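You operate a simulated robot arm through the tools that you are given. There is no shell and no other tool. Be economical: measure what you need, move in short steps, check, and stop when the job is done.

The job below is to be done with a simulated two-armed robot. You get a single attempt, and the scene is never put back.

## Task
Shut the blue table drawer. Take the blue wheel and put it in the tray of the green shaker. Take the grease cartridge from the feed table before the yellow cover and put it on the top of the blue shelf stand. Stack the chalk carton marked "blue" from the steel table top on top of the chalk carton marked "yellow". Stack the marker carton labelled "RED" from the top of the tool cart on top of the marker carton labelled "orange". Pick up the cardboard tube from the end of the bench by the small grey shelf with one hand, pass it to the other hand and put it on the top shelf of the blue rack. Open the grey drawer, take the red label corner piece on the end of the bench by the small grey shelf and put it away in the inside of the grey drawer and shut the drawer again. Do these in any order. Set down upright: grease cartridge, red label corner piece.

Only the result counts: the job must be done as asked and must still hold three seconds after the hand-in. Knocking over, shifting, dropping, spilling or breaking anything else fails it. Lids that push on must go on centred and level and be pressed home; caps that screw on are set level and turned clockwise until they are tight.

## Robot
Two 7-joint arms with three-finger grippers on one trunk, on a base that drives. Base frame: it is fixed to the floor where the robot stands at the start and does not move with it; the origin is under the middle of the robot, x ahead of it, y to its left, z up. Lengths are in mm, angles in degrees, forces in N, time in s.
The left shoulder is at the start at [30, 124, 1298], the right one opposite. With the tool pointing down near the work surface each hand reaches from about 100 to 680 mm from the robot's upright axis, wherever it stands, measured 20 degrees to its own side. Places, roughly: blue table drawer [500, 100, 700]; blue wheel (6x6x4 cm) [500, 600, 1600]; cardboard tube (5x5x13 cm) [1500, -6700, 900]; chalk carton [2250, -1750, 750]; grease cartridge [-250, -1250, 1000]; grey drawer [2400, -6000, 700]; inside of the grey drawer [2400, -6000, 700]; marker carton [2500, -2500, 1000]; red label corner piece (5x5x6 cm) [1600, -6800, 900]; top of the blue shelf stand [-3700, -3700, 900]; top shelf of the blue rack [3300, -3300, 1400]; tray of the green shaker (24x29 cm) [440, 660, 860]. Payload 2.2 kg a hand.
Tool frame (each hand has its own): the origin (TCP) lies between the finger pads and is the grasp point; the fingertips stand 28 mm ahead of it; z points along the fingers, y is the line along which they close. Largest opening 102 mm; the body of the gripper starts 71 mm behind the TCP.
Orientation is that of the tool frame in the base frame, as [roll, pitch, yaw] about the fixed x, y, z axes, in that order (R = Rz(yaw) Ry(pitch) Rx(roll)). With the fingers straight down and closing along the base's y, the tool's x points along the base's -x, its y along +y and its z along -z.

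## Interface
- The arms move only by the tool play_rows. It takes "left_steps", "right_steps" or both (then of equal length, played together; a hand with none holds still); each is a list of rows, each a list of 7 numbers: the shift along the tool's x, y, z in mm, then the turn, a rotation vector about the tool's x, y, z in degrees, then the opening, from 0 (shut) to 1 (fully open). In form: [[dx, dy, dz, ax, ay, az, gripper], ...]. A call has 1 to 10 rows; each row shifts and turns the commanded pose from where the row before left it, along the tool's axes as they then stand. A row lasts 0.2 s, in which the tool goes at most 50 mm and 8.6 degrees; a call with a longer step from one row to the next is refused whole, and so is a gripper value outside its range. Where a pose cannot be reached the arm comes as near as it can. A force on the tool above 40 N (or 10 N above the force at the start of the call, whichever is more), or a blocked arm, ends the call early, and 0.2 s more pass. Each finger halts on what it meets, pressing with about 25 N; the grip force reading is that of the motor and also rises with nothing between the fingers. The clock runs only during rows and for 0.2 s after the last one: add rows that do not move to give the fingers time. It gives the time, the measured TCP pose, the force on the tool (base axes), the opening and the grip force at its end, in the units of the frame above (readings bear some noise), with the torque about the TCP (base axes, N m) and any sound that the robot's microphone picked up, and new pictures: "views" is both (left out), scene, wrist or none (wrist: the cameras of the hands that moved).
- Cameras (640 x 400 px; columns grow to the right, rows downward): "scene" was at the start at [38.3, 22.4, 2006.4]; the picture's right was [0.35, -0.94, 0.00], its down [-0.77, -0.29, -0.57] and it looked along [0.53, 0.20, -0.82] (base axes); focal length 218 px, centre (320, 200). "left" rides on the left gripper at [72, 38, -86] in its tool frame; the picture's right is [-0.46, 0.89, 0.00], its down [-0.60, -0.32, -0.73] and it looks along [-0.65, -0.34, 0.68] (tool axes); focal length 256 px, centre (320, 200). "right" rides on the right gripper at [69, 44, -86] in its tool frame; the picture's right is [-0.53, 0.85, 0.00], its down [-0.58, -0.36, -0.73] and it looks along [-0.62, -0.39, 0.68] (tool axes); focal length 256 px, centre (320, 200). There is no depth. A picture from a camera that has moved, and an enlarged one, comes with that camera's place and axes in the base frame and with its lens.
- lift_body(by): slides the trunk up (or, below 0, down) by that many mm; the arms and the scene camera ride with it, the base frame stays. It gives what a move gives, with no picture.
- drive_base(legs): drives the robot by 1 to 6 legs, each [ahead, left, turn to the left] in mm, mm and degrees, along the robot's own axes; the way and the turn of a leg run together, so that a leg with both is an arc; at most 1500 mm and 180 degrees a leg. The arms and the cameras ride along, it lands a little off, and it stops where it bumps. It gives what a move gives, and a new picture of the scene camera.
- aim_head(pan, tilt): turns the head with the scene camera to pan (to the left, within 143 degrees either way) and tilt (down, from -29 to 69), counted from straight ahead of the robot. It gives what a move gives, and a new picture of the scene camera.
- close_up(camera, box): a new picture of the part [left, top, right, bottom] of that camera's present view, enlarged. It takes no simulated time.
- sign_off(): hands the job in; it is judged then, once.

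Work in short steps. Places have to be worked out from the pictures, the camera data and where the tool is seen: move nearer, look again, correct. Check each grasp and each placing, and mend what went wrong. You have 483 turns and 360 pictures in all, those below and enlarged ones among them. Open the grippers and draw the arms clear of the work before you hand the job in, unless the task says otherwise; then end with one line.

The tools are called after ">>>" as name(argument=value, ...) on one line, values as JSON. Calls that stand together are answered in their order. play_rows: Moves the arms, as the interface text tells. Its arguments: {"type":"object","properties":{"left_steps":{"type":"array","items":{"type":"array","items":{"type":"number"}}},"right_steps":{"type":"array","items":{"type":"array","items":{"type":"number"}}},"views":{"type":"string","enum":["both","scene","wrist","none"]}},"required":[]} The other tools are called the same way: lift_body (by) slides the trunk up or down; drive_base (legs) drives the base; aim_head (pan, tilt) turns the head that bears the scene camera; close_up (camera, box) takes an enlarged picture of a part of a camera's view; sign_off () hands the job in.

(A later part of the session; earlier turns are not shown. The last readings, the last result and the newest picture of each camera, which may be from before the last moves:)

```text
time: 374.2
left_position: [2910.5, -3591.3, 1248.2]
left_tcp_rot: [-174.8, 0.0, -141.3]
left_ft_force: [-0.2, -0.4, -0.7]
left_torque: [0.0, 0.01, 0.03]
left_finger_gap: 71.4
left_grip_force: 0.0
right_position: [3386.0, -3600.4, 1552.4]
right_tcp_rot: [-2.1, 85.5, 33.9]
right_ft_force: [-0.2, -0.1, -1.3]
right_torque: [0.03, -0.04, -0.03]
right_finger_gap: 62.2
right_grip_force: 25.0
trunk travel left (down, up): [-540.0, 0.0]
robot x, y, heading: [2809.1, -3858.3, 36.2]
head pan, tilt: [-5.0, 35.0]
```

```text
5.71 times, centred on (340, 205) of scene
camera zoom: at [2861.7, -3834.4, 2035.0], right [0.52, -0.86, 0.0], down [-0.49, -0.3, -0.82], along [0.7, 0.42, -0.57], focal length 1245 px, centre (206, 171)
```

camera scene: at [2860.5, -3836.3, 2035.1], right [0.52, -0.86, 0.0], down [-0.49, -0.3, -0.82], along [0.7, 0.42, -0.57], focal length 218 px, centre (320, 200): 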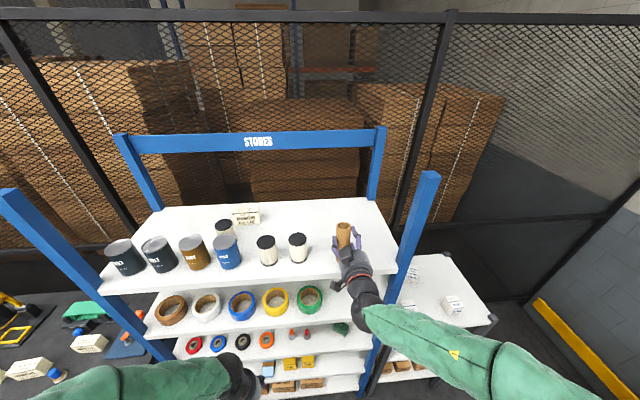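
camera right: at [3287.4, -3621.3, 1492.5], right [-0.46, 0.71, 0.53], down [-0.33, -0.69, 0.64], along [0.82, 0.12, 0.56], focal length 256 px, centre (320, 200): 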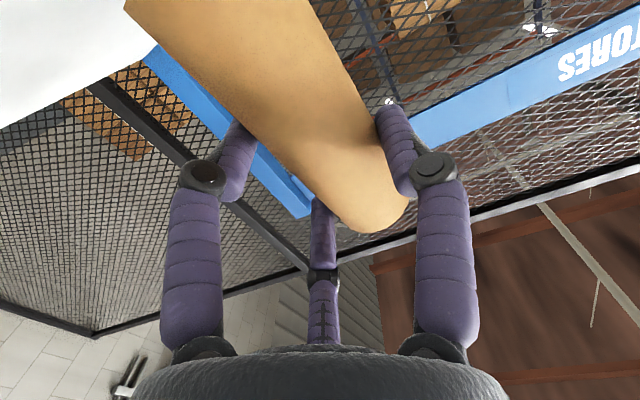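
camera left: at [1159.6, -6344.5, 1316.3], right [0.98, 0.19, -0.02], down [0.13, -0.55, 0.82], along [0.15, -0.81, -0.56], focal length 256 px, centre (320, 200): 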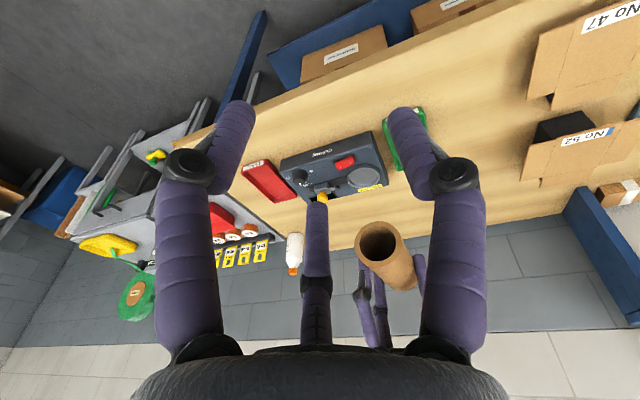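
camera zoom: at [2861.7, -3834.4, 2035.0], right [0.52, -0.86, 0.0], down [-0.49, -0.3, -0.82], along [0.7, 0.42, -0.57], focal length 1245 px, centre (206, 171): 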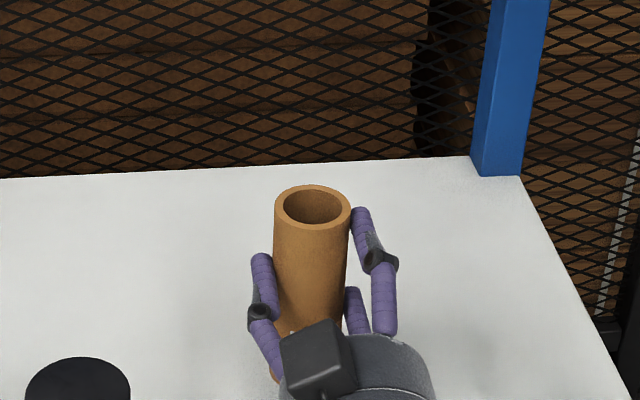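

It looks upright. I lower 40 mm, then by small steps until contact.

>>> play_rows(right_steps=[[15, 0, 0, 0, 0, 0, 0.3], [15, 0, 0, 0, 0, 0, 0.3], [10, 0, 0, 0, 0, 0, 0.3], [4, 0, 0, 0, 0, 0, 0.3], [4, 0, 0, 0, 0, 0, 0.3]], views="none")

>>> play_rows(right_steps=[[4, 0, 0, 0, 0, 0, 0.3], [4, 0, 0, 0, 0, 0, 0.3], [4, 0, 0, 0, 0, 0, 0.3], [4, 0, 0, 0, 0, 0, 0.3]], views="wrist")

>>> close_up(camera="scene", box=[280, 170, 400, 260])

```text
time: 374.9
left_position: [2910.5, -3593.0, 1248.9]
left_tcp_rot: [-175.0, 0.1, -141.5]
left_ft_force: [1.2, -0.5, 0.7]
left_torque: [-0.03, 0.02, 0.0]
left_finger_gap: 71.4
left_grip_force: 0.1
right_position: [3385.7, -3594.6, 1547.6]
right_tcp_rot: [1.9, 83.7, 36.9]
right_ft_force: [-6.4, -9.1, 15.4]
right_torque: [-1.11, 2.09, 0.83]
right_finger_gap: 62.2
right_grip_force: 25.3
right hand out of reach, approached as far as the arm can: row 1, 2, 3
trunk travel left (down, up): [-540.0, 0.0]
robot x, y, heading: [2811.1, -3861.8, 36.0]
head pan, tilt: [-5.0, 35.0]
stopped in row 3 (right hand): the force on the tool passed its limit at 47 N (the readings are from after the stop); the commanded pose is now the measured one
```

```text
time: 375.6
left_position: [2909.7, -3592.2, 1248.5]
left_tcp_rot: [-174.9, 0.1, -141.3]
left_ft_force: [0.7, 0.2, -0.7]
left_torque: [-0.03, 0.06, 0.01]
left_finger_gap: 71.3
left_grip_force: 0.0
right_position: [3386.1, -3597.6, 1549.2]
right_tcp_rot: [5.2, 82.7, 39.7]
right_ft_force: [-4.5, -3.1, 7.1]
right_torque: [-0.27, 1.26, 0.24]
right_finger_gap: 62.2
right_grip_force: 24.7
trunk travel left (down, up): [-540.0, 0.0]
robot x, y, heading: [2807.7, -3862.9, 36.1]
head pan, tilt: [-5.0, 35.0]
stopped in row 3 (right hand): the force on the tool passed its limit at 43 N (the readings are from after the stop); the commanded pose is now the measured one
camera right: at [3298.4, -3602.7, 1470.3], right [-0.53, 0.65, 0.54], down [-0.45, -0.76, 0.48], along [0.72, 0.01, 0.69], focal length 256 px, centre (320, 200)
```

right: 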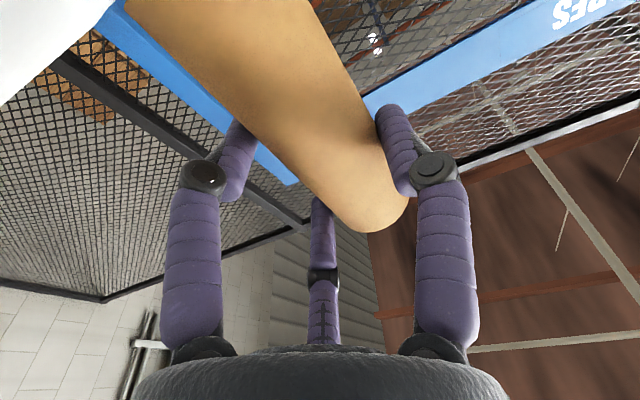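

```text
4.44 times, centred on (340, 215) of scene
camera zoom: at [2860.6, -3836.6, 2034.8], right [0.52, -0.86, 0.0], down [-0.49, -0.3, -0.82], along [0.7, 0.42, -0.57], focal length 968 px, centre (231, 133)
```

zoom: 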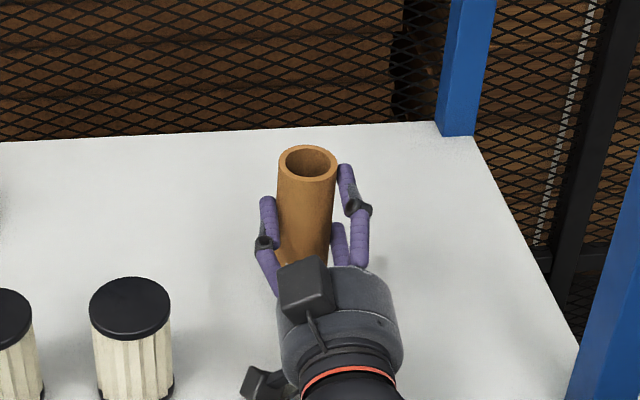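

The contact torque points at the wrist camera housing, which hangs lower than the tube's end at this tilt. I lift slightly and tilt back about 16° so that the tube end becomes the lowest point.

>>> play_rows(right_steps=[[-12, 0, 0, 0, 0, 0, 0.3], [-8, 0, 0, 0, 5.5, 0, 0.3], [0, 0, 0, 0, 5.5, 0, 0.3], [0, 0, 0, 0, 5.5, 0, 0.3], [0, 0, 0, 0, 0, 0, 0.3]], views="none")

>>> close_up(camera="scene", box=[280, 170, 400, 260])

```text
time: 376.9
left_position: [2910.7, -3592.1, 1249.3]
left_tcp_rot: [-174.9, 0.2, -141.4]
left_ft_force: [0.1, -0.4, -0.4]
left_torque: [0.02, -0.01, 0.01]
left_finger_gap: 71.3
left_grip_force: 0.2
right_position: [3386.0, -3597.8, 1566.8]
right_tcp_rot: [176.5, 80.3, -149.1]
right_ft_force: [-1.1, 0.1, 0.7]
right_torque: [0.0, 0.01, -0.01]
right_finger_gap: 62.2
right_grip_force: 25.1
trunk travel left (down, up): [-540.0, 0.0]
robot x, y, heading: [2806.7, -3862.4, 36.0]
head pan, tilt: [-5.0, 35.0]
```

```text
4.44 times, centred on (340, 215) of scene
camera zoom: at [2861.1, -3836.1, 2035.0], right [0.52, -0.86, 0.0], down [-0.49, -0.3, -0.82], along [0.7, 0.42, -0.57], focal length 968 px, centre (231, 133)
```

zoom: 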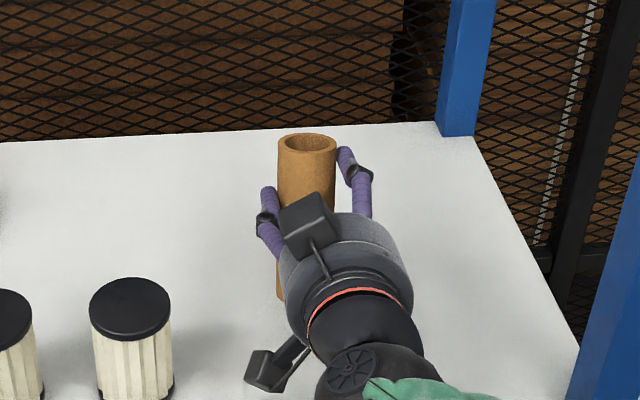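

Now I lower straight down 40 mm and then in 4 mm steps, watching the force.

>>> play_rows(right_steps=[[15, 0, 2.6, 0, 0, 0, 0.3], [15, 0, 2.6, 0, 0, 0, 0.3], [10, 0, 1.7, 0, 0, 0, 0.3], [4, 0, 0.7, 0, 0, 0, 0.3], [4, 0, 0.7, 0, 0, 0, 0.3], [4, 0, 0.7, 0, 0, 0, 0.3]], views="none")

>>> play_rows(right_steps=[[4, 0, 0.7, 0, 0, 0, 0.3], [4, 0, 0.7, 0, 0, 0, 0.3], [4, 0, 0.7, 0, 0, 0, 0.3]], views="none")

>>> close_up(camera="scene", box=[280, 170, 400, 260])

```text
time: 378.2
left_position: [2908.3, -3593.4, 1249.3]
left_tcp_rot: [-174.9, 0.4, -141.4]
left_ft_force: [0.5, 0.3, 1.1]
left_torque: [0.01, -0.01, -0.04]
left_finger_gap: 71.4
left_grip_force: 0.1
right_position: [3382.8, -3598.7, 1520.5]
right_tcp_rot: [174.7, 81.0, -151.0]
right_ft_force: [-0.4, -1.0, 33.9]
right_torque: [-0.2, 2.16, 0.6]
right_finger_gap: 62.5
right_grip_force: 25.5
trunk travel left (down, up): [-540.0, 0.0]
robot x, y, heading: [2807.4, -3859.3, 36.1]
head pan, tilt: [-5.0, 35.0]
```

```text
time: 378.7
left_position: [2911.3, -3593.0, 1248.1]
left_tcp_rot: [-175.0, 0.1, -141.5]
left_ft_force: [0.5, 0.4, -0.6]
left_torque: [-0.04, 0.07, -0.01]
left_finger_gap: 71.3
left_grip_force: 0.1
right_position: [3388.2, -3598.3, 1521.9]
right_tcp_rot: [172.3, 81.5, -153.6]
right_ft_force: [-6.1, -5.9, 12.6]
right_torque: [-0.71, 2.15, 0.56]
right_finger_gap: 62.1
right_grip_force: 25.1
trunk travel left (down, up): [-540.0, 0.0]
robot x, y, heading: [2806.7, -3862.2, 35.9]
head pan, tilt: [-5.0, 35.0]
stopped in row 2 (right hand): the force on the tool passed its limit at 46 N (the readings are from after the stop); the commanded pose is now the measured one
```

```text
4.44 times, centred on (340, 215) of scene
camera zoom: at [2861.1, -3836.2, 2034.7], right [0.51, -0.86, 0.0], down [-0.49, -0.3, -0.82], along [0.7, 0.42, -0.57], focal length 968 px, centre (231, 133)
```

zoom: 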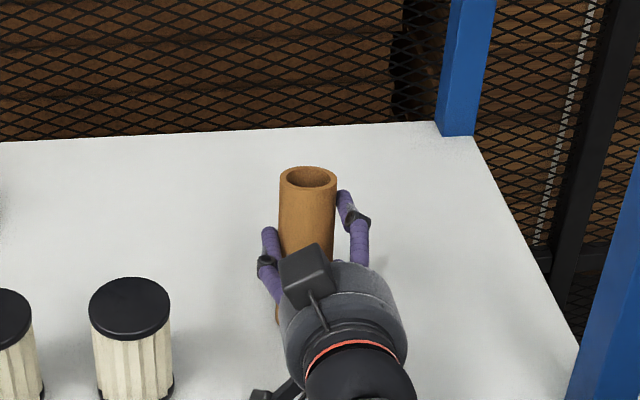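

The gripper's camera bracket still touches first, so this grip won't set the tube down. I'll hand the tube back to the left hand briefly and re-grip with the right hand twisted 60°, putting its camera sideways. First I lift and back away.

>>> play_rows(right_steps=[[-20, 0, -3, 0, 0, 0, 0.3], [-30, 0, -5, 0, 0, 0, 0.3], [-30, 0, -5, 0, 0, 0, 0.3]], views="none")

>>> drive_base(legs=[[-300, 0, 0]])

>>> play_rows(right_steps=[[0, 0, 0, 0, 8.4, 0, 0.3], [0, 0, 0, 0, 8.4, 0, 0.3], [0, 0, 0, 0, 8.4, 0, 0.3], [0, 0, 0, 0, 8.4, 0, 0.3], [0, 0, 0, 0, 8.4, 0, 0.3], [0, 0, 0, 0, 8.4, 0, 0.3], [0, 0, 0, 0, 8.4, 0, 0.3], [0, 0, 0, 0, 8.4, 0, 0.3], [0, 0, 0, 0, 8.4, 0, 0.3], [0, 0, 0, 0, 5.6, 0, 0.3]], views="none")

```text
time: 379.5
left_position: [2910.2, -3592.4, 1248.4]
left_tcp_rot: [-175.0, 0.2, -141.4]
left_ft_force: [0.4, 0.7, 0.7]
left_torque: [-0.02, 0.0, -0.01]
left_finger_gap: 71.4
left_grip_force: 0.0
right_position: [3386.4, -3599.6, 1601.9]
right_tcp_rot: [173.3, 81.1, -152.4]
right_ft_force: [0.7, 0.4, 0.9]
right_torque: [-0.01, -0.02, 0.0]
right_finger_gap: 62.3
right_grip_force: 25.1
trunk travel left (down, up): [-540.0, 0.0]
robot x, y, heading: [2805.5, -3864.2, 36.2]
head pan, tilt: [-5.0, 35.0]
```

```text
time: 381.5
left_position: [2672.9, -3765.4, 1249.0]
left_tcp_rot: [-174.9, 0.1, -141.6]
left_ft_force: [0.5, 0.0, -0.8]
left_torque: [0.0, 0.02, 0.01]
left_finger_gap: 71.4
left_grip_force: 0.0
right_position: [3149.7, -3775.7, 1601.6]
right_tcp_rot: [173.1, 81.1, -153.0]
right_ft_force: [-0.2, 0.0, 0.2]
right_torque: [0.0, -0.04, 0.01]
right_finger_gap: 61.9
right_grip_force: 24.6
trunk travel left (down, up): [-540.0, 0.0]
robot x, y, heading: [2571.4, -4033.5, 35.6]
head pan, tilt: [-5.0, 35.0]
camera scene: at [2623.8, -4008.0, 2035.0], right [0.51, -0.86, 0.0], down [-0.49, -0.29, -0.82], along [0.7, 0.42, -0.57], focal length 218 px, centre (320, 200)
```

scene: 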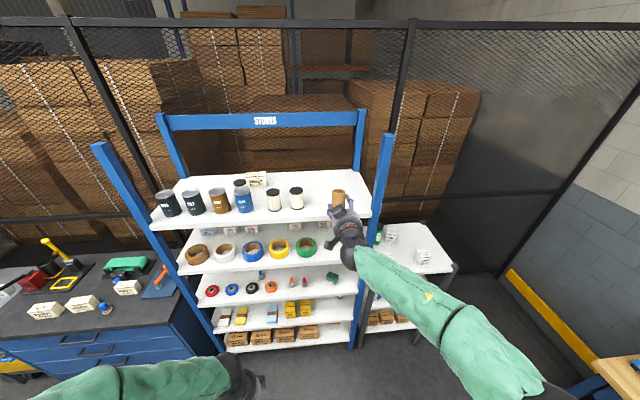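

```text
time: 383.7
left_position: [2674.8, -3765.7, 1247.7]
left_tcp_rot: [-175.0, 0.1, -141.6]
left_ft_force: [-0.7, -0.1, -0.5]
left_torque: [-0.02, 0.01, 0.0]
left_finger_gap: 71.4
left_grip_force: 0.0
right_position: [3150.4, -3774.5, 1600.5]
right_tcp_rot: [178.9, -0.2, -146.1]
right_ft_force: [0.5, 0.1, -0.3]
right_torque: [-0.01, -0.03, -0.02]
right_finger_gap: 62.3
right_grip_force: 25.2
trunk travel left (down, up): [-540.0, 0.0]
robot x, y, heading: [2568.1, -4033.6, 35.4]
head pan, tilt: [-5.0, 35.0]
```

I lower the right hand with the tube level in front of me, and bring the left hand forward behind it.

>>> play_rows(left_steps=[[-42, 0, 0, 0, 0, 0, 0.9], [-42, 0, 0, 0, 0, 0, 0.9], [-42, 0, 0, 0, 0, 0, 0.9], [-42, 0, 0, 0, 0, 0, 0.9], [-42, 0, 0, -5, 0, 0, 0.9], [0, 0, 0, 0, 0, 0, 0.9], [0, 0, 0, 0, 0, 0, 0.9], [0, 0, 0, 0, 0, 0, 0.9], [0, 0, 0, 0, 0, 0, 0.9]], right_steps=[[0, 14.4, 42.8, 0, 0, 0, 0.3], [0, 14.4, 42.8, 0, 0, 0, 0.3], [0, 14.4, 42.8, 0, 0, 0, 0.3], [0, 14.4, 42.8, 0, 0, 0, 0.3], [0, 14.4, 42.8, 0, 0, 0, 0.3], [0, 14.4, 42.8, 0, 0, 0, 0.3], [0, 14.4, 42.8, 0, 0, 0, 0.3], [0, 14.4, 42.8, 0, 0, 0, 0.3], [0, 14.4, 42.8, 0, 0, 0, 0.3]], views="none")

>>> play_rows(left_steps=[[0, 0, 0, 0, -8.5, 0, 0.9], [0, 0, 0, 0, -8.5, 0, 0.9], [0, 0, 0, 0, -8.5, 0, 0.9], [0, 0, 0, 0, -8.5, 0, 0.9], [0, 0, 0, 0, -8.5, 0, 0.9], [0, 0, 0, 0, -8.5, 0, 0.9], [0, 0, 0, 0, -8.5, 0, 0.9], [0, 0, 0, 0, -8.5, 0, 0.9], [0, 0, 0, 0, -8.5, 0, 0.9], [0, 0, 0, 0, -8.5, 0, 0.9]], views="both")

```text
time: 385.7
left_position: [2837.9, -3632.8, 1249.5]
left_tcp_rot: [-179.9, 0.0, -141.6]
left_ft_force: [-0.2, 0.7, 0.1]
left_torque: [-0.04, -0.01, 0.0]
left_finger_gap: 92.1
left_grip_force: 0.1
right_position: [3073.3, -3661.1, 1218.3]
right_tcp_rot: [179.0, 0.1, -146.1]
right_ft_force: [0.6, -0.4, 0.1]
right_torque: [0.01, 0.01, 0.04]
right_finger_gap: 62.1
right_grip_force: 24.4
trunk travel left (down, up): [-540.0, 0.0]
robot x, y, heading: [2569.3, -4031.8, 36.0]
head pan, tilt: [-5.0, 35.0]
```

```text
time: 387.9
left_position: [2876.9, -3695.5, 1280.6]
left_tcp_rot: [-179.6, 85.0, -140.8]
left_ft_force: [0.2, 0.0, 0.9]
left_torque: [-0.06, 0.02, -0.03]
left_finger_gap: 91.7
left_grip_force: 0.2
left hand out of reach, approached as far as the arm can: row 8, 9, 10
right_position: [3075.0, -3662.8, 1218.4]
right_tcp_rot: [178.9, 0.0, -146.1]
right_ft_force: [0.3, 0.3, -0.4]
right_torque: [-0.01, -0.01, 0.03]
right_finger_gap: 62.2
right_grip_force: 25.3
trunk travel left (down, up): [-540.0, 0.0]
robot x, y, heading: [2565.7, -4031.5, 35.7]
head pan, tilt: [-5.0, 35.0]
camera scene: at [2625.2, -4008.4, 2035.0], right [0.51, -0.86, 0.0], down [-0.49, -0.29, -0.82], along [0.7, 0.42, -0.57], focal length 218 px, centre (320, 200)
camera left: at [2782.2, -3723.8, 1216.6], right [-0.52, 0.72, 0.46], down [-0.33, -0.67, 0.66], along [0.79, 0.2, 0.59], focal length 256 px, centre (320, 200)
```

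scene: 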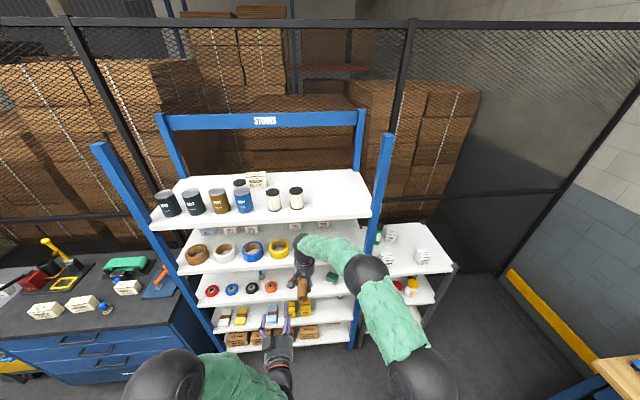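
left: 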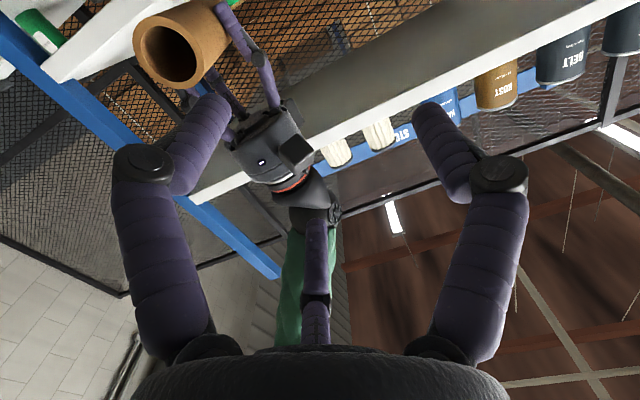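

The tube's rear end shows at about (2995, -3696, 1207). I line the left hand up behind it along the tube axis.

>>> play_rows(left_steps=[[0, -16.5, 0, 5.3, 0, 0, 0.9], [16, -16.5, 0, 0, 0, 0, 0.9], [16, -16.5, 4, 0, 0, 0, 0.9], [16, -16.5, 4, 0, 0, 0, 0.9], [17, 0, 5, 0, 0, 0, 0.9], [0, 0, 0, 0, 0, 0, 0.9]], views="wrist")

```text
time: 389.3
left_position: [2925.6, -3766.2, 1223.9]
left_tcp_rot: [-173.7, 85.1, -140.7]
left_ft_force: [0.2, -0.3, -0.1]
left_torque: [0.02, 0.02, -0.01]
left_finger_gap: 91.7
left_grip_force: 0.1
left hand out of reach, approached as far as the arm can: row 1
right_position: [3072.4, -3662.7, 1218.1]
right_tcp_rot: [179.0, 0.0, -146.1]
right_ft_force: [-0.8, -1.4, 0.0]
right_torque: [-0.01, -0.02, -0.01]
right_finger_gap: 62.1
right_grip_force: 25.0
trunk travel left (down, up): [-540.0, 0.0]
robot x, y, heading: [2569.9, -4033.9, 36.0]
head pan, tilt: [-5.0, 35.0]
camera left: at [2829.0, -3784.4, 1158.4], right [-0.45, 0.77, 0.46], down [-0.4, -0.63, 0.67], along [0.8, 0.12, 0.59], focal length 256 px, centre (320, 200)
```

left: 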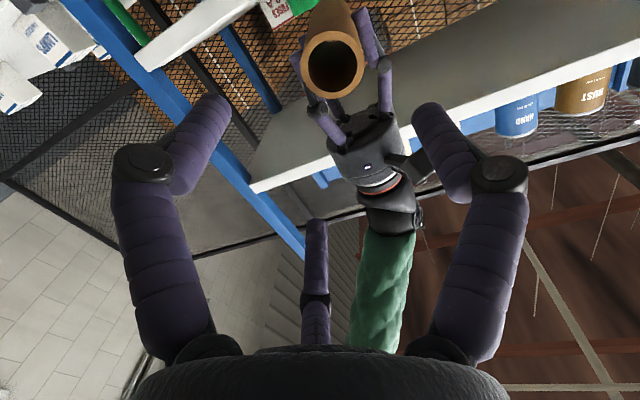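

I centre on the tube end (14 mm down, 16 mm left) and advance 92 mm so that the left jaws surround it.

>>> play_rows(left_steps=[[13.8, 16.2, 0, 0, 0, 0, 0.9], [0, 0, 25, 0, 0, 0, 0.9], [0, 0, 25, 0, 0, 0, 0.9], [0, 0, 22, 0, 0, 0, 0.9], [0, 0, 20, 0, 0, 0, 0.9], [0, 0, 0, 0, 0, 0, 0.9]], views="wrist")

```text
time: 390.7
left_position: [2989.5, -3718.3, 1216.3]
left_tcp_rot: [-174.3, 84.9, -140.8]
left_ft_force: [0.6, -0.5, 0.2]
left_torque: [-0.01, -0.02, -0.05]
left_finger_gap: 91.5
left_grip_force: 0.0
left hand out of reach, approached as far as the arm can: row 2, 3, 4, 5
right_position: [3074.2, -3662.8, 1217.0]
right_tcp_rot: [179.0, 0.0, -146.2]
right_ft_force: [-0.1, -0.1, -0.7]
right_torque: [-0.02, -0.01, -0.02]
right_finger_gap: 62.2
right_grip_force: 24.5
trunk travel left (down, up): [-540.0, 0.0]
robot x, y, heading: [2570.0, -4031.8, 35.9]
head pan, tilt: [-5.0, 35.0]
camera left: at [2892.6, -3737.3, 1151.7], right [-0.46, 0.76, 0.46], down [-0.39, -0.63, 0.67], along [0.8, 0.13, 0.59], focal length 256 px, centre (320, 200)
```

left: 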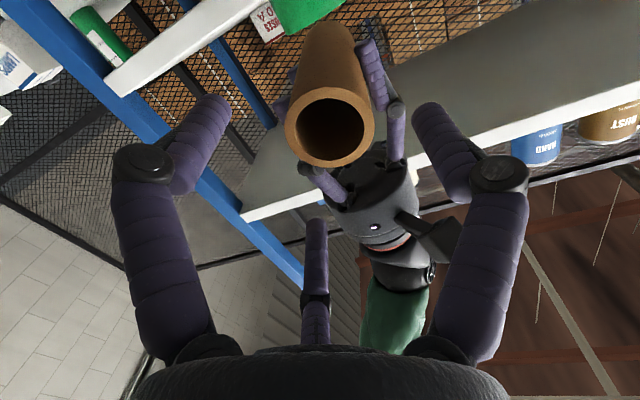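

The tube end is 42 mm further ahead, 6 mm to the right. I advance the rest.

>>> play_rows(left_steps=[[-2, 5, 14, 0, 0, 0, 0.9], [0, 0, 14, 0, 0, 0, 0.9], [0, 0, 12, 0, 0, 0, 0.9], [0, 0, 0, 0, 0, 0, 0.9]], views="wrist")

```text
time: 391.7
left_position: [3027.3, -3708.1, 1220.9]
left_tcp_rot: [-174.3, 85.1, -140.9]
left_ft_force: [0.0, 0.5, 0.1]
left_torque: [0.0, 0.01, 0.01]
left_finger_gap: 91.8
left_grip_force: 0.0
left hand out of reach, approached as far as the arm can: row 1, 2, 3
right_position: [3072.5, -3663.4, 1219.3]
right_tcp_rot: [178.9, -0.1, -146.1]
right_ft_force: [-0.3, -0.7, -1.5]
right_torque: [-0.04, 0.01, 0.02]
right_finger_gap: 62.3
right_grip_force: 25.2
trunk travel left (down, up): [-540.0, 0.0]
robot x, y, heading: [2572.6, -4032.3, 35.7]
head pan, tilt: [-5.0, 35.0]
camera left: at [2928.9, -3727.2, 1155.5], right [-0.46, 0.76, 0.46], down [-0.39, -0.63, 0.67], along [0.8, 0.13, 0.59], focal length 256 px, centre (320, 200)
```

left: 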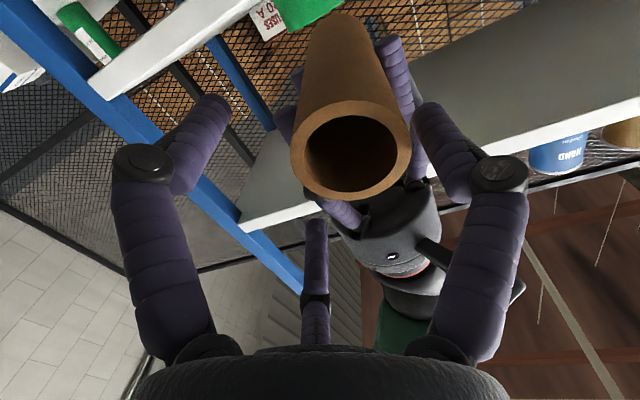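

The left arm drifts at its limit, so I bring the tube to it instead: right hand back 22 mm, right 13 mm, down 7 mm.

>>> play_rows(right_steps=[[0, -13, 7, 0, 0, 0, 0.3], [11, 0, 0, 0, 0, 0, 0.3], [11, 0, 0, 0, 0, 0, 0.3], [0, 0, 0, 0, 0, 0, 0.3]], left_steps=[[0, 0, 0, 0, 0, 0, 0.9], [0, 0, 0, 0, 0, 0, 0.9], [0, 0, 0, 0, 0, 0, 0.9], [0, 0, 0, 0, 0, 0, 0.9]], views="wrist")

```text
time: 392.4
left_position: [3024.5, -3710.3, 1222.7]
left_tcp_rot: [-174.1, 85.4, -141.1]
left_ft_force: [-7.0, -4.4, 5.9]
left_torque: [0.11, -0.41, -0.17]
left_finger_gap: 100.8
left_grip_force: 5.9
right_position: [3071.7, -3680.1, 1213.1]
right_tcp_rot: [178.9, 0.9, -146.1]
right_ft_force: [7.4, 4.2, -5.9]
right_torque: [0.03, 0.2, 0.19]
right_finger_gap: 62.0
right_grip_force: 24.7
trunk travel left (down, up): [-540.0, 0.0]
robot x, y, heading: [2576.8, -4033.4, 35.8]
head pan, tilt: [-5.0, 35.0]
stopped in row 3 (left hand): the force on the tool passed its limit at 53 N (the readings are from after the stop); the commanded pose is now the measured one
camera right: at [2989.8, -3684.6, 1299.1], right [-0.03, 1.0, 0.03], down [0.68, 0.0, 0.73], along [0.73, 0.04, -0.68], focal length 256 px, centre (320, 200)
camera left: at [2927.9, -3729.6, 1157.1], right [-0.45, 0.77, 0.46], down [-0.4, -0.63, 0.66], along [0.8, 0.12, 0.59], focal length 256 px, centre (320, 200)
```

right: 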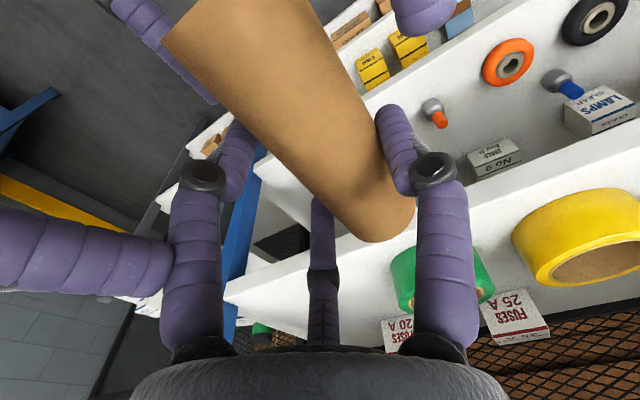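
left: 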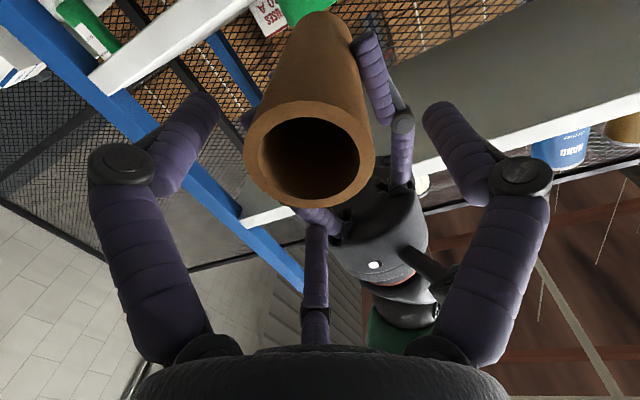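

The tube end is now centred in the left jaws, with fingers just touching each other. I close the left hand now; about 20 mm of overlap is enough.

>>> play_rows(left_steps=[[0, 0, 0, 0, 0, 0, 0.7], [0, 0, 0, 0, 0, 0, 0.45], [0, 0, 0, 0, 0, 0, 0.3], [0, 0, 0, 0, 0, 0, 0.3], [0, 0, 0, 0, 0, 0, 0.3]], views="wrist")

```text
time: 393.0
left_position: [3026.2, -3714.6, 1226.8]
left_tcp_rot: [-172.2, 86.2, -139.6]
left_ft_force: [-31.2, -27.7, 32.0]
left_torque: [0.81, -1.78, -0.93]
left_finger_gap: 85.9
left_grip_force: 25.4
right_position: [3075.1, -3678.6, 1211.2]
right_tcp_rot: [178.5, 1.6, -146.0]
right_ft_force: [31.7, 27.0, -31.1]
right_torque: [-0.07, 0.75, 0.69]
right_finger_gap: 62.1
right_grip_force: 25.2
trunk travel left (down, up): [-540.0, 0.0]
robot x, y, heading: [2570.2, -4031.9, 35.8]
head pan, tilt: [-5.0, 35.0]
stopped in row 2 (left hand): the force on the tool passed its limit at 43 N (the readings are from after the stop); the commanded pose is now the measured one
camera left: at [2929.9, -3731.5, 1160.1], right [-0.45, 0.77, 0.46], down [-0.41, -0.63, 0.65], along [0.79, 0.11, 0.6], focal length 256 px, centre (320, 200)
```

left: 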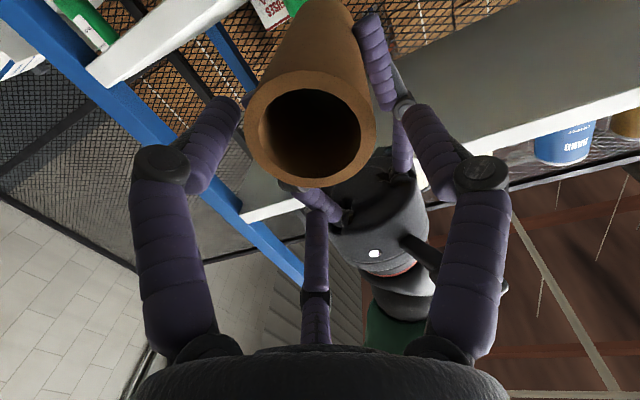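

The left jaw hits the right hand's knuckle when wide open. I back the left hand off 40 mm, then re-approach with the jaws only slightly wider than the tube.

>>> play_rows(left_steps=[[0, 0, 0, 0, 0, 0, 0.95], [0, 0, -15, 0, 0, 0, 0.95], [0, 0, -15, 0, 0, 0, 0.8], [0, 0, -15, 0, 0, 0, 0.62], [0, 0, 0, 0, 0, 0, 0.62]], views="wrist")

```text
time: 394.2
left_position: [2988.7, -3735.7, 1228.5]
left_tcp_rot: [-173.7, 85.6, -140.8]
left_ft_force: [0.6, -0.2, -0.7]
left_torque: [0.0, 0.0, 0.01]
left_finger_gap: 63.1
left_grip_force: 0.1
right_position: [3073.8, -3679.3, 1211.4]
right_tcp_rot: [178.7, 1.1, -146.0]
right_ft_force: [1.2, 0.5, -1.0]
right_torque: [0.0, 0.03, -0.02]
right_finger_gap: 61.9
right_grip_force: 25.3
trunk travel left (down, up): [-540.0, 0.0]
robot x, y, heading: [2567.8, -4032.0, 35.7]
head pan, tilt: [-5.0, 35.0]
camera left: at [2891.4, -3754.2, 1162.1], right [-0.45, 0.77, 0.46], down [-0.4, -0.63, 0.66], along [0.79, 0.12, 0.6], focal length 256 px, centre (320, 200)
```

left: 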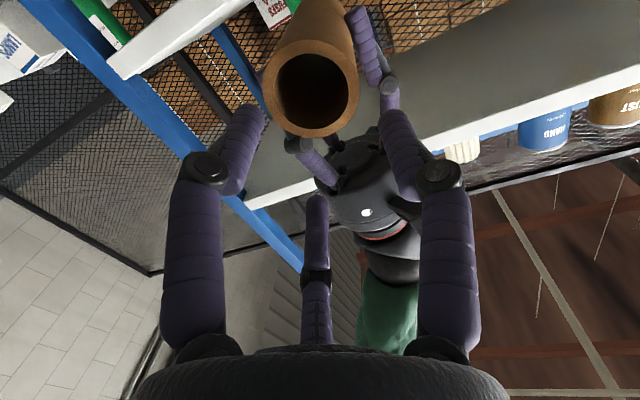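

The tube sits 30 mm low and 14 mm left of the left tool's axis. I move the right hand: forward 40, up 30, right 14, then back 46 into the left jaws.

>>> play_rows(right_steps=[[-20, 0, 0, 0, 0, 0, 0.3], [-20, 0, 0, 0, 0, 0, 0.3], [0, -7, -15, 0, 0, 0, 0.3], [0, -7, -15, 0, 0, 0, 0.3], [15, 0, 0, 0, 0, 0, 0.3], [10, 0, 0, 0, 0, 0, 0.3]], left_steps=[[0, 0, 0, 0, 0, 0, 0.62], [0, 0, 0, 0, 0, 0, 0.62], [0, 0, 0, 0, 0, 0, 0.62], [0, 0, 0, 0, 0, 0, 0.62], [0, 0, 0, 0, 0, 0, 0.62], [0, 0, 0, 0, 0, 0, 0.62]], views="wrist")

```text
time: 395.6
left_position: [2986.6, -3737.3, 1228.5]
left_tcp_rot: [-173.9, 85.7, -141.0]
left_ft_force: [0.3, 0.7, 0.2]
left_torque: [0.0, -0.01, 0.02]
left_finger_gap: 63.2
left_grip_force: 0.0
right_position: [3092.6, -3684.7, 1243.6]
right_tcp_rot: [178.6, 1.2, -146.0]
right_ft_force: [-0.2, -0.2, -0.8]
right_torque: [0.03, 0.02, 0.0]
right_finger_gap: 62.4
right_grip_force: 24.7
trunk travel left (down, up): [-540.0, 0.0]
robot x, y, heading: [2571.8, -4035.3, 35.8]
head pan, tilt: [-5.0, 35.0]
camera right: at [3010.8, -3689.2, 1329.4], right [-0.03, 1.0, 0.03], down [0.68, 0.0, 0.73], along [0.73, 0.04, -0.68], focal length 256 px, centre (320, 200)
camera left: at [2891.1, -3754.7, 1162.3], right [-0.45, 0.77, 0.46], down [-0.4, -0.63, 0.66], along [0.79, 0.12, 0.6], focal length 256 px, centre (320, 200)
```

right: 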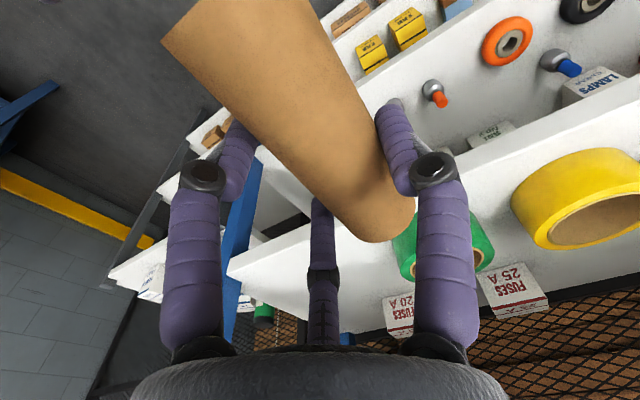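
left: 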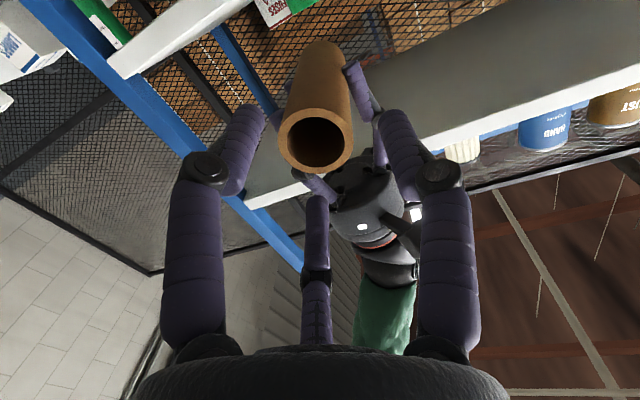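

The tube end is now on the left tool's axis. I bring it back 22 mm and close the left hand.

>>> play_rows(right_steps=[[8, 0, 0, 0, 0, 0, 0.3], [8, 0, 0, 0, 0, 0, 0.3], [6, 0, 0, 0, 0, 0, 0.3], [0, 0, 0, 0, 0, 0, 0.3], [0, 0, 0, 0, 0, 0, 0.3], [0, 0, 0, 0, 0, 0, 0.3]], left_steps=[[0, 0, 0, 0, 0, 0, 0.62], [0, 0, 0, 0, 0, 0, 0.62], [0, 0, 0, 0, 0, 0, 0.62], [0, 0, 0, 0, 0, 0, 0.45], [0, 0, 0, 0, 0, 0, 0.3], [0, 0, 0, 0, 0, 0, 0.3]], views="wrist")

```text
time: 397.0
left_position: [2987.8, -3736.0, 1228.9]
left_tcp_rot: [-172.7, 85.8, -139.7]
left_ft_force: [-0.7, -9.9, 15.5]
left_torque: [0.25, -0.54, -0.37]
left_finger_gap: 48.3
left_grip_force: 13.7
right_position: [3074.0, -3695.9, 1242.0]
right_tcp_rot: [178.7, 1.1, -146.1]
right_ft_force: [0.0, 9.8, -15.1]
right_torque: [0.45, -0.74, -0.4]
right_finger_gap: 62.1
right_grip_force: 24.9
trunk travel left (down, up): [-540.0, 0.0]
robot x, y, heading: [2573.0, -4035.1, 35.6]
head pan, tilt: [-5.0, 35.0]
camera right: at [2992.7, -3701.5, 1327.8], right [-0.03, 1.0, 0.03], down [0.68, 0.0, 0.73], along [0.73, 0.04, -0.68], focal length 256 px, centre (320, 200)
camera left: at [2892.2, -3754.4, 1163.0], right [-0.45, 0.77, 0.46], down [-0.41, -0.63, 0.66], along [0.79, 0.11, 0.6], focal length 256 px, centre (320, 200)
```

right: 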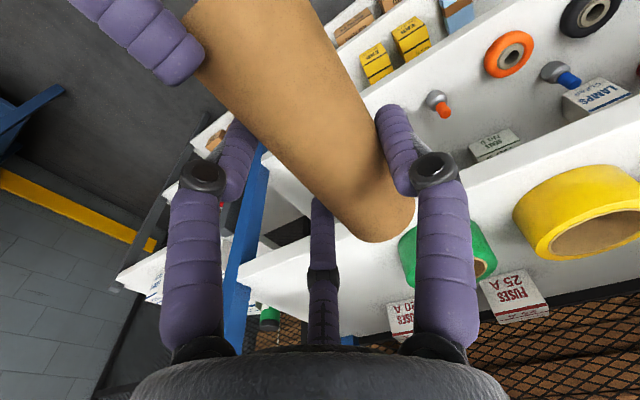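
left: 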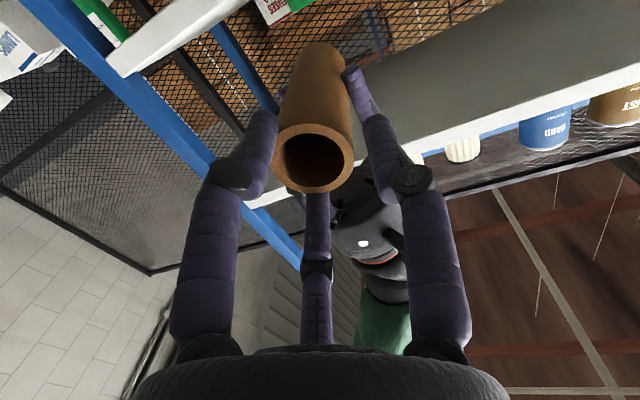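

Left jaws are on the tube. I tighten them fully, then open the right hand and lift it straight up.

>>> play_rows(left_steps=[[0, 0, 0, 0, 0, 0, 0.25], [0, 0, 0, 0, 0, 0, 0.25], [0, 0, 0, 0, 0, 0, 0.25], [0, 0, 0, 0, 0, 0, 0.25], [0, 0, 0, 0, 0, 0, 0.25], [0, 0, 0, 0, 0, 0, 0.25], [0, 0, 0, 0, 0, 0, 0.25], [0, 0, 0, 0, 0, 0, 0.25]], right_steps=[[0, 0, 0, 0, 0, 0, 0.3], [0, 0, 0, 0, 0, 0, 0.3], [0, 0, 0, 0, 0, 0, 0.7], [0, 0, 0, 0, 0, 0, 1], [0, 0, 0, 0, 0, 0, 1], [0, 0, -25, 0, 0, 0, 1], [0, 0, -40, 0, 0, 0, 1], [0, 0, -45, 0, 0, 0, 1]], views="wrist")

```text
time: 398.8
left_position: [2988.0, -3735.4, 1228.2]
left_tcp_rot: [-173.7, 85.7, -140.8]
left_ft_force: [0.4, 0.1, -1.1]
left_torque: [0.0, 0.03, -0.01]
left_finger_gap: 46.1
left_grip_force: 15.1
right_position: [3072.3, -3699.7, 1352.3]
right_tcp_rot: [178.6, 1.1, -146.1]
right_ft_force: [0.5, -0.2, 0.5]
right_torque: [0.01, -0.05, 0.0]
right_finger_gap: 102.3
right_grip_force: 0.0
trunk travel left (down, up): [-540.0, 0.0]
robot x, y, heading: [2573.4, -4032.9, 35.5]
head pan, tilt: [-5.0, 35.0]
camera right: at [2991.8, -3703.8, 1439.4], right [-0.03, 1.0, 0.03], down [0.68, 0.0, 0.73], along [0.73, 0.04, -0.68], focal length 256 px, centre (320, 200)
camera left: at [2890.8, -3754.6, 1162.4], right [-0.45, 0.77, 0.46], down [-0.4, -0.63, 0.66], along [0.79, 0.12, 0.6], focal length 256 px, centre (320, 200)
```

right: 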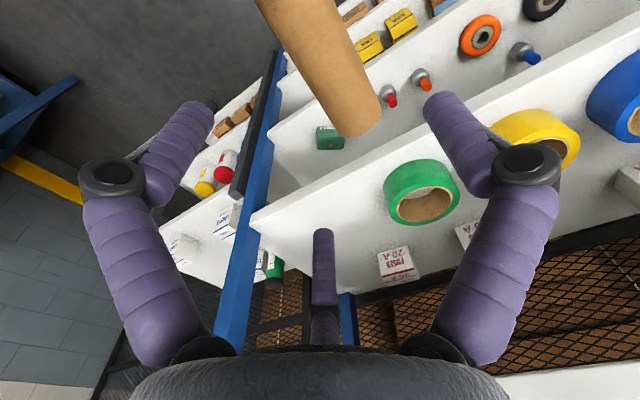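
left: 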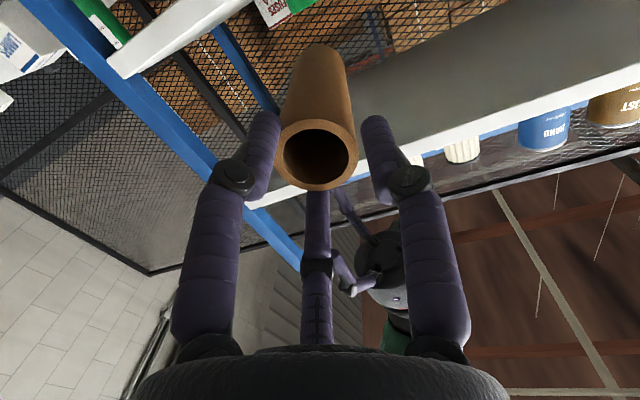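

The left hand holds the tube. I twist the right hand 60° and line it up over the tube's front part.

>>> play_rows(right_steps=[[-13.8, 23.1, 0, 1.4, 1.1, 0, 1], [0, 0, 0, 0, 0, 8.5, 1], [0, 0, 0, 0, 0, 8.5, 1], [0, 0, 0, 0, 0, 8.5, 1], [0, 0, 0, 0, 0, 8.5, 1], [0, 0, 0, 0, 0, 8.5, 1], [0, 0, 0, 0, 0, 8.5, 1], [0, 0, 0, 0, 0, 8.5, 1], [0, 0, 30, 0, 0, 0, 1], [0, 0, 20, 0, 0, 0, 1]], views="wrist")

```text
time: 401.0
left_position: [2987.9, -3735.7, 1228.1]
left_tcp_rot: [-173.8, 85.7, -141.0]
left_ft_force: [1.2, -1.1, 0.5]
left_torque: [-0.02, 0.02, -0.01]
left_finger_gap: 45.5
left_grip_force: 14.7
right_position: [3074.0, -3674.3, 1303.1]
right_tcp_rot: [-180.0, 0.0, 154.5]
right_ft_force: [-0.1, -0.4, -0.1]
right_torque: [0.01, 0.0, 0.01]
right_finger_gap: 102.0
right_grip_force: 0.1
trunk travel left (down, up): [-540.0, 0.0]
robot x, y, heading: [2574.3, -4034.3, 35.7]
head pan, tilt: [-5.0, 35.0]
camera right: at [3029.8, -3604.8, 1389.1], right [0.85, 0.53, 0.0], down [0.36, -0.58, 0.73], along [0.39, -0.62, -0.68], focal length 256 px, centre (320, 200)
```

right: 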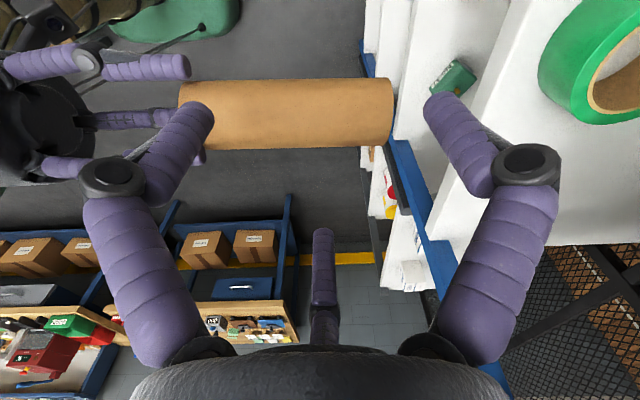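

The tube lies neatly between the jaws in this twist. I descend and close the right hand.

>>> play_rows(right_steps=[[0, 0, 25, 0, 0, 0, 1], [0, 0, 25, 0, 0, 0, 1], [0, 0, 19, 0, 0, 0, 1], [0, 0, 0, 0, 0, 0, 0.8], [0, 0, 0, 0, 0, 0, 0.6], [0, 0, 0, 0, 0, 0, 0.4], [0, 0, 0, 0, 0, 0, 0.3], [0, 0, 0, 0, 0, 0, 0.3]], views="wrist")

```text
time: 402.8
left_position: [2988.5, -3736.7, 1228.0]
left_tcp_rot: [-173.2, 85.7, -140.5]
left_ft_force: [10.7, -8.3, -0.8]
left_torque: [-0.05, 0.03, -0.14]
left_finger_gap: 43.5
left_grip_force: 24.9
right_position: [3072.4, -3674.2, 1233.1]
right_tcp_rot: [-180.0, 0.0, 154.5]
right_ft_force: [-9.8, 8.7, 0.1]
right_torque: [0.03, 0.15, -1.16]
right_finger_gap: 65.9
right_grip_force: 24.9
trunk travel left (down, up): [-540.0, 0.0]
robot x, y, heading: [2567.8, -4031.9, 35.7]
head pan, tilt: [-5.0, 35.0]
camera right: at [3029.6, -3603.7, 1320.6], right [0.85, 0.53, 0.0], down [0.36, -0.58, 0.73], along [0.39, -0.62, -0.68], focal length 256 px, centre (320, 200)
```

right: 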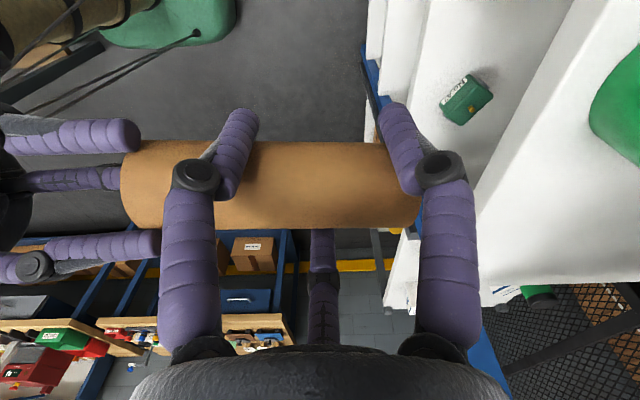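

Firm grip. I open the left hand and draw the tube forward out of it with the right.

>>> play_rows(left_steps=[[0, 0, 0, 0, 0, 0, 0.5], [0, 0, 0, 0, 0, 0, 0.65], [0, 0, 0, 0, 0, 0, 0.65], [0, 0, 0, 0, 0, 0, 0.65], [0, 0, 0, 0, 0, 0, 0.65], [0, 0, 0, 0, 0, 0, 0.65]], right_steps=[[0, 0, 0, 0, 0, 0, 0.3], [0, 0, 0, 0, 0, 0, 0.3], [0, 0, 0, 0, 0, 0, 0.3], [-10, 17.3, 0, 0, 0, 0, 0.3], [-15, 26, 0, 0, 0, 0, 0.3], [-15, 26, -5, 0, 0, 0, 0.3]], views="wrist")

```text
time: 404.2
left_position: [2988.6, -3735.1, 1227.3]
left_tcp_rot: [-173.6, 85.7, -140.7]
left_ft_force: [-0.5, -0.2, -0.4]
left_torque: [-0.01, 0.03, -0.02]
left_finger_gap: 66.5
left_grip_force: 0.0
right_position: [3140.7, -3626.3, 1240.0]
right_tcp_rot: [-179.9, 0.2, 154.5]
right_ft_force: [-0.2, 0.6, -1.2]
right_torque: [-0.03, 0.03, 0.01]
right_finger_gap: 61.3
right_grip_force: 24.8
trunk travel left (down, up): [-540.0, 0.0]
robot x, y, heading: [2569.6, -4033.3, 35.6]
head pan, tilt: [-5.0, 35.0]
camera right: at [3097.3, -3556.6, 1326.2], right [0.85, 0.53, 0.0], down [0.36, -0.58, 0.73], along [0.39, -0.62, -0.68], focal length 256 px, centre (320, 200)
camera left: at [2891.9, -3753.5, 1161.7], right [-0.45, 0.77, 0.46], down [-0.4, -0.63, 0.66], along [0.79, 0.12, 0.6], focal length 256 px, centre (320, 200)
```

right: 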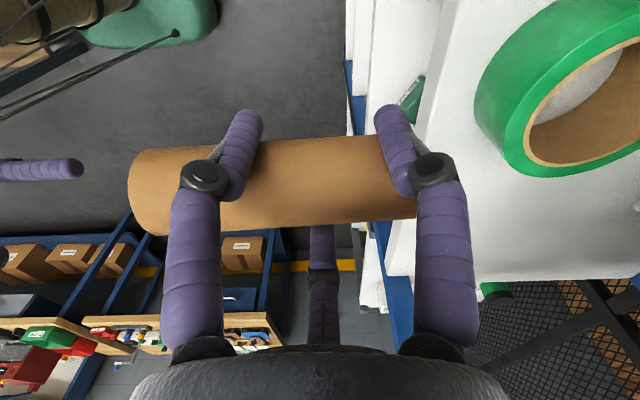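
left: 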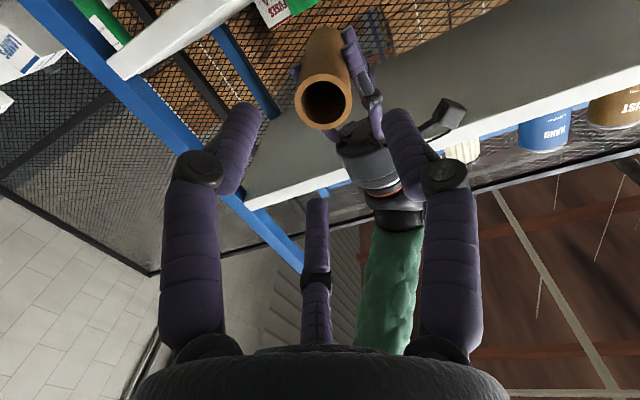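

Re-gripped with the tube free of the left hand. I retract the left hand, restoring it to tool-down, while bringing the right hand back to its own side.

>>> play_rows(right_steps=[[0, 0, -30, 0, 0, 0, 0.3], [0, 0, -40, 0, 0, 0, 0.3], [-14, -8, -10, 0, 0, 0, 0.3], [-14, -8, 0, 0, 0, 0, 0.3], [-14, -8, 0, 0, 0, 0, 0.3], [-14, -28, 0, 0, 0, 0, 0.3], [-5, -35, 0, 0, 0, 0, 0.3], [17, -35, 0, 0, 0, 0, 0.3], [20, -35, 0, 0, 0, 0, 0.3], [20, -35, 0, 0, 0, 0, 0.3]], left_steps=[[0, 0, 0, 0, 8.5, 0, 0.7], [0, 10, 0, 0, 8.5, 0, 0.7], [0, 10, 0, 0, 8.5, 0, 0.7], [0, 10, 0, 0, 8.5, 0, 0.7], [0, 10, 0, 0, 8.5, 0, 0.7], [0, 10, 0, 0, 8.5, 0, 0.7], [0, 10, 0, 0, 8.5, 0, 0.7], [0, 10, 0, 0, 8.5, 0, 0.7], [0, 10, 0, 0, 8.5, 0, 0.7], [0, 10, 0, 0, 8.5, 0, 0.7]], views="scene")

```text
time: 406.4
left_position: [2937.7, -3661.5, 1226.9]
left_tcp_rot: [-179.5, 0.6, -147.0]
left_ft_force: [0.0, 0.4, -0.1]
left_torque: [0.03, 0.03, -0.02]
left_finger_gap: 71.6
left_grip_force: 0.0
right_position: [3058.6, -3801.8, 1318.9]
right_tcp_rot: [180.0, 0.1, 154.4]
right_ft_force: [-1.0, -0.6, 0.9]
right_torque: [0.01, -0.02, 0.0]
right_finger_gap: 61.9
right_grip_force: 25.0
trunk travel left (down, up): [-540.0, 0.0]
robot x, y, heading: [2572.3, -4033.0, 35.6]
head pan, tilt: [-5.0, 35.0]
camera scene: at [2622.2, -4009.0, 2035.1], right [0.51, -0.86, 0.0], down [-0.49, -0.29, -0.82], along [0.7, 0.42, -0.57], focal length 218 px, centre (320, 200)
```

scene: 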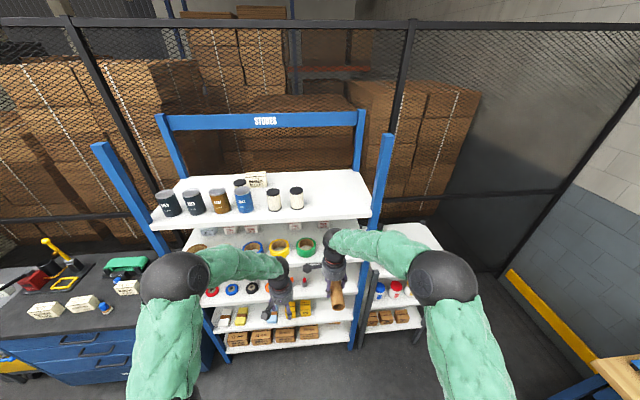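

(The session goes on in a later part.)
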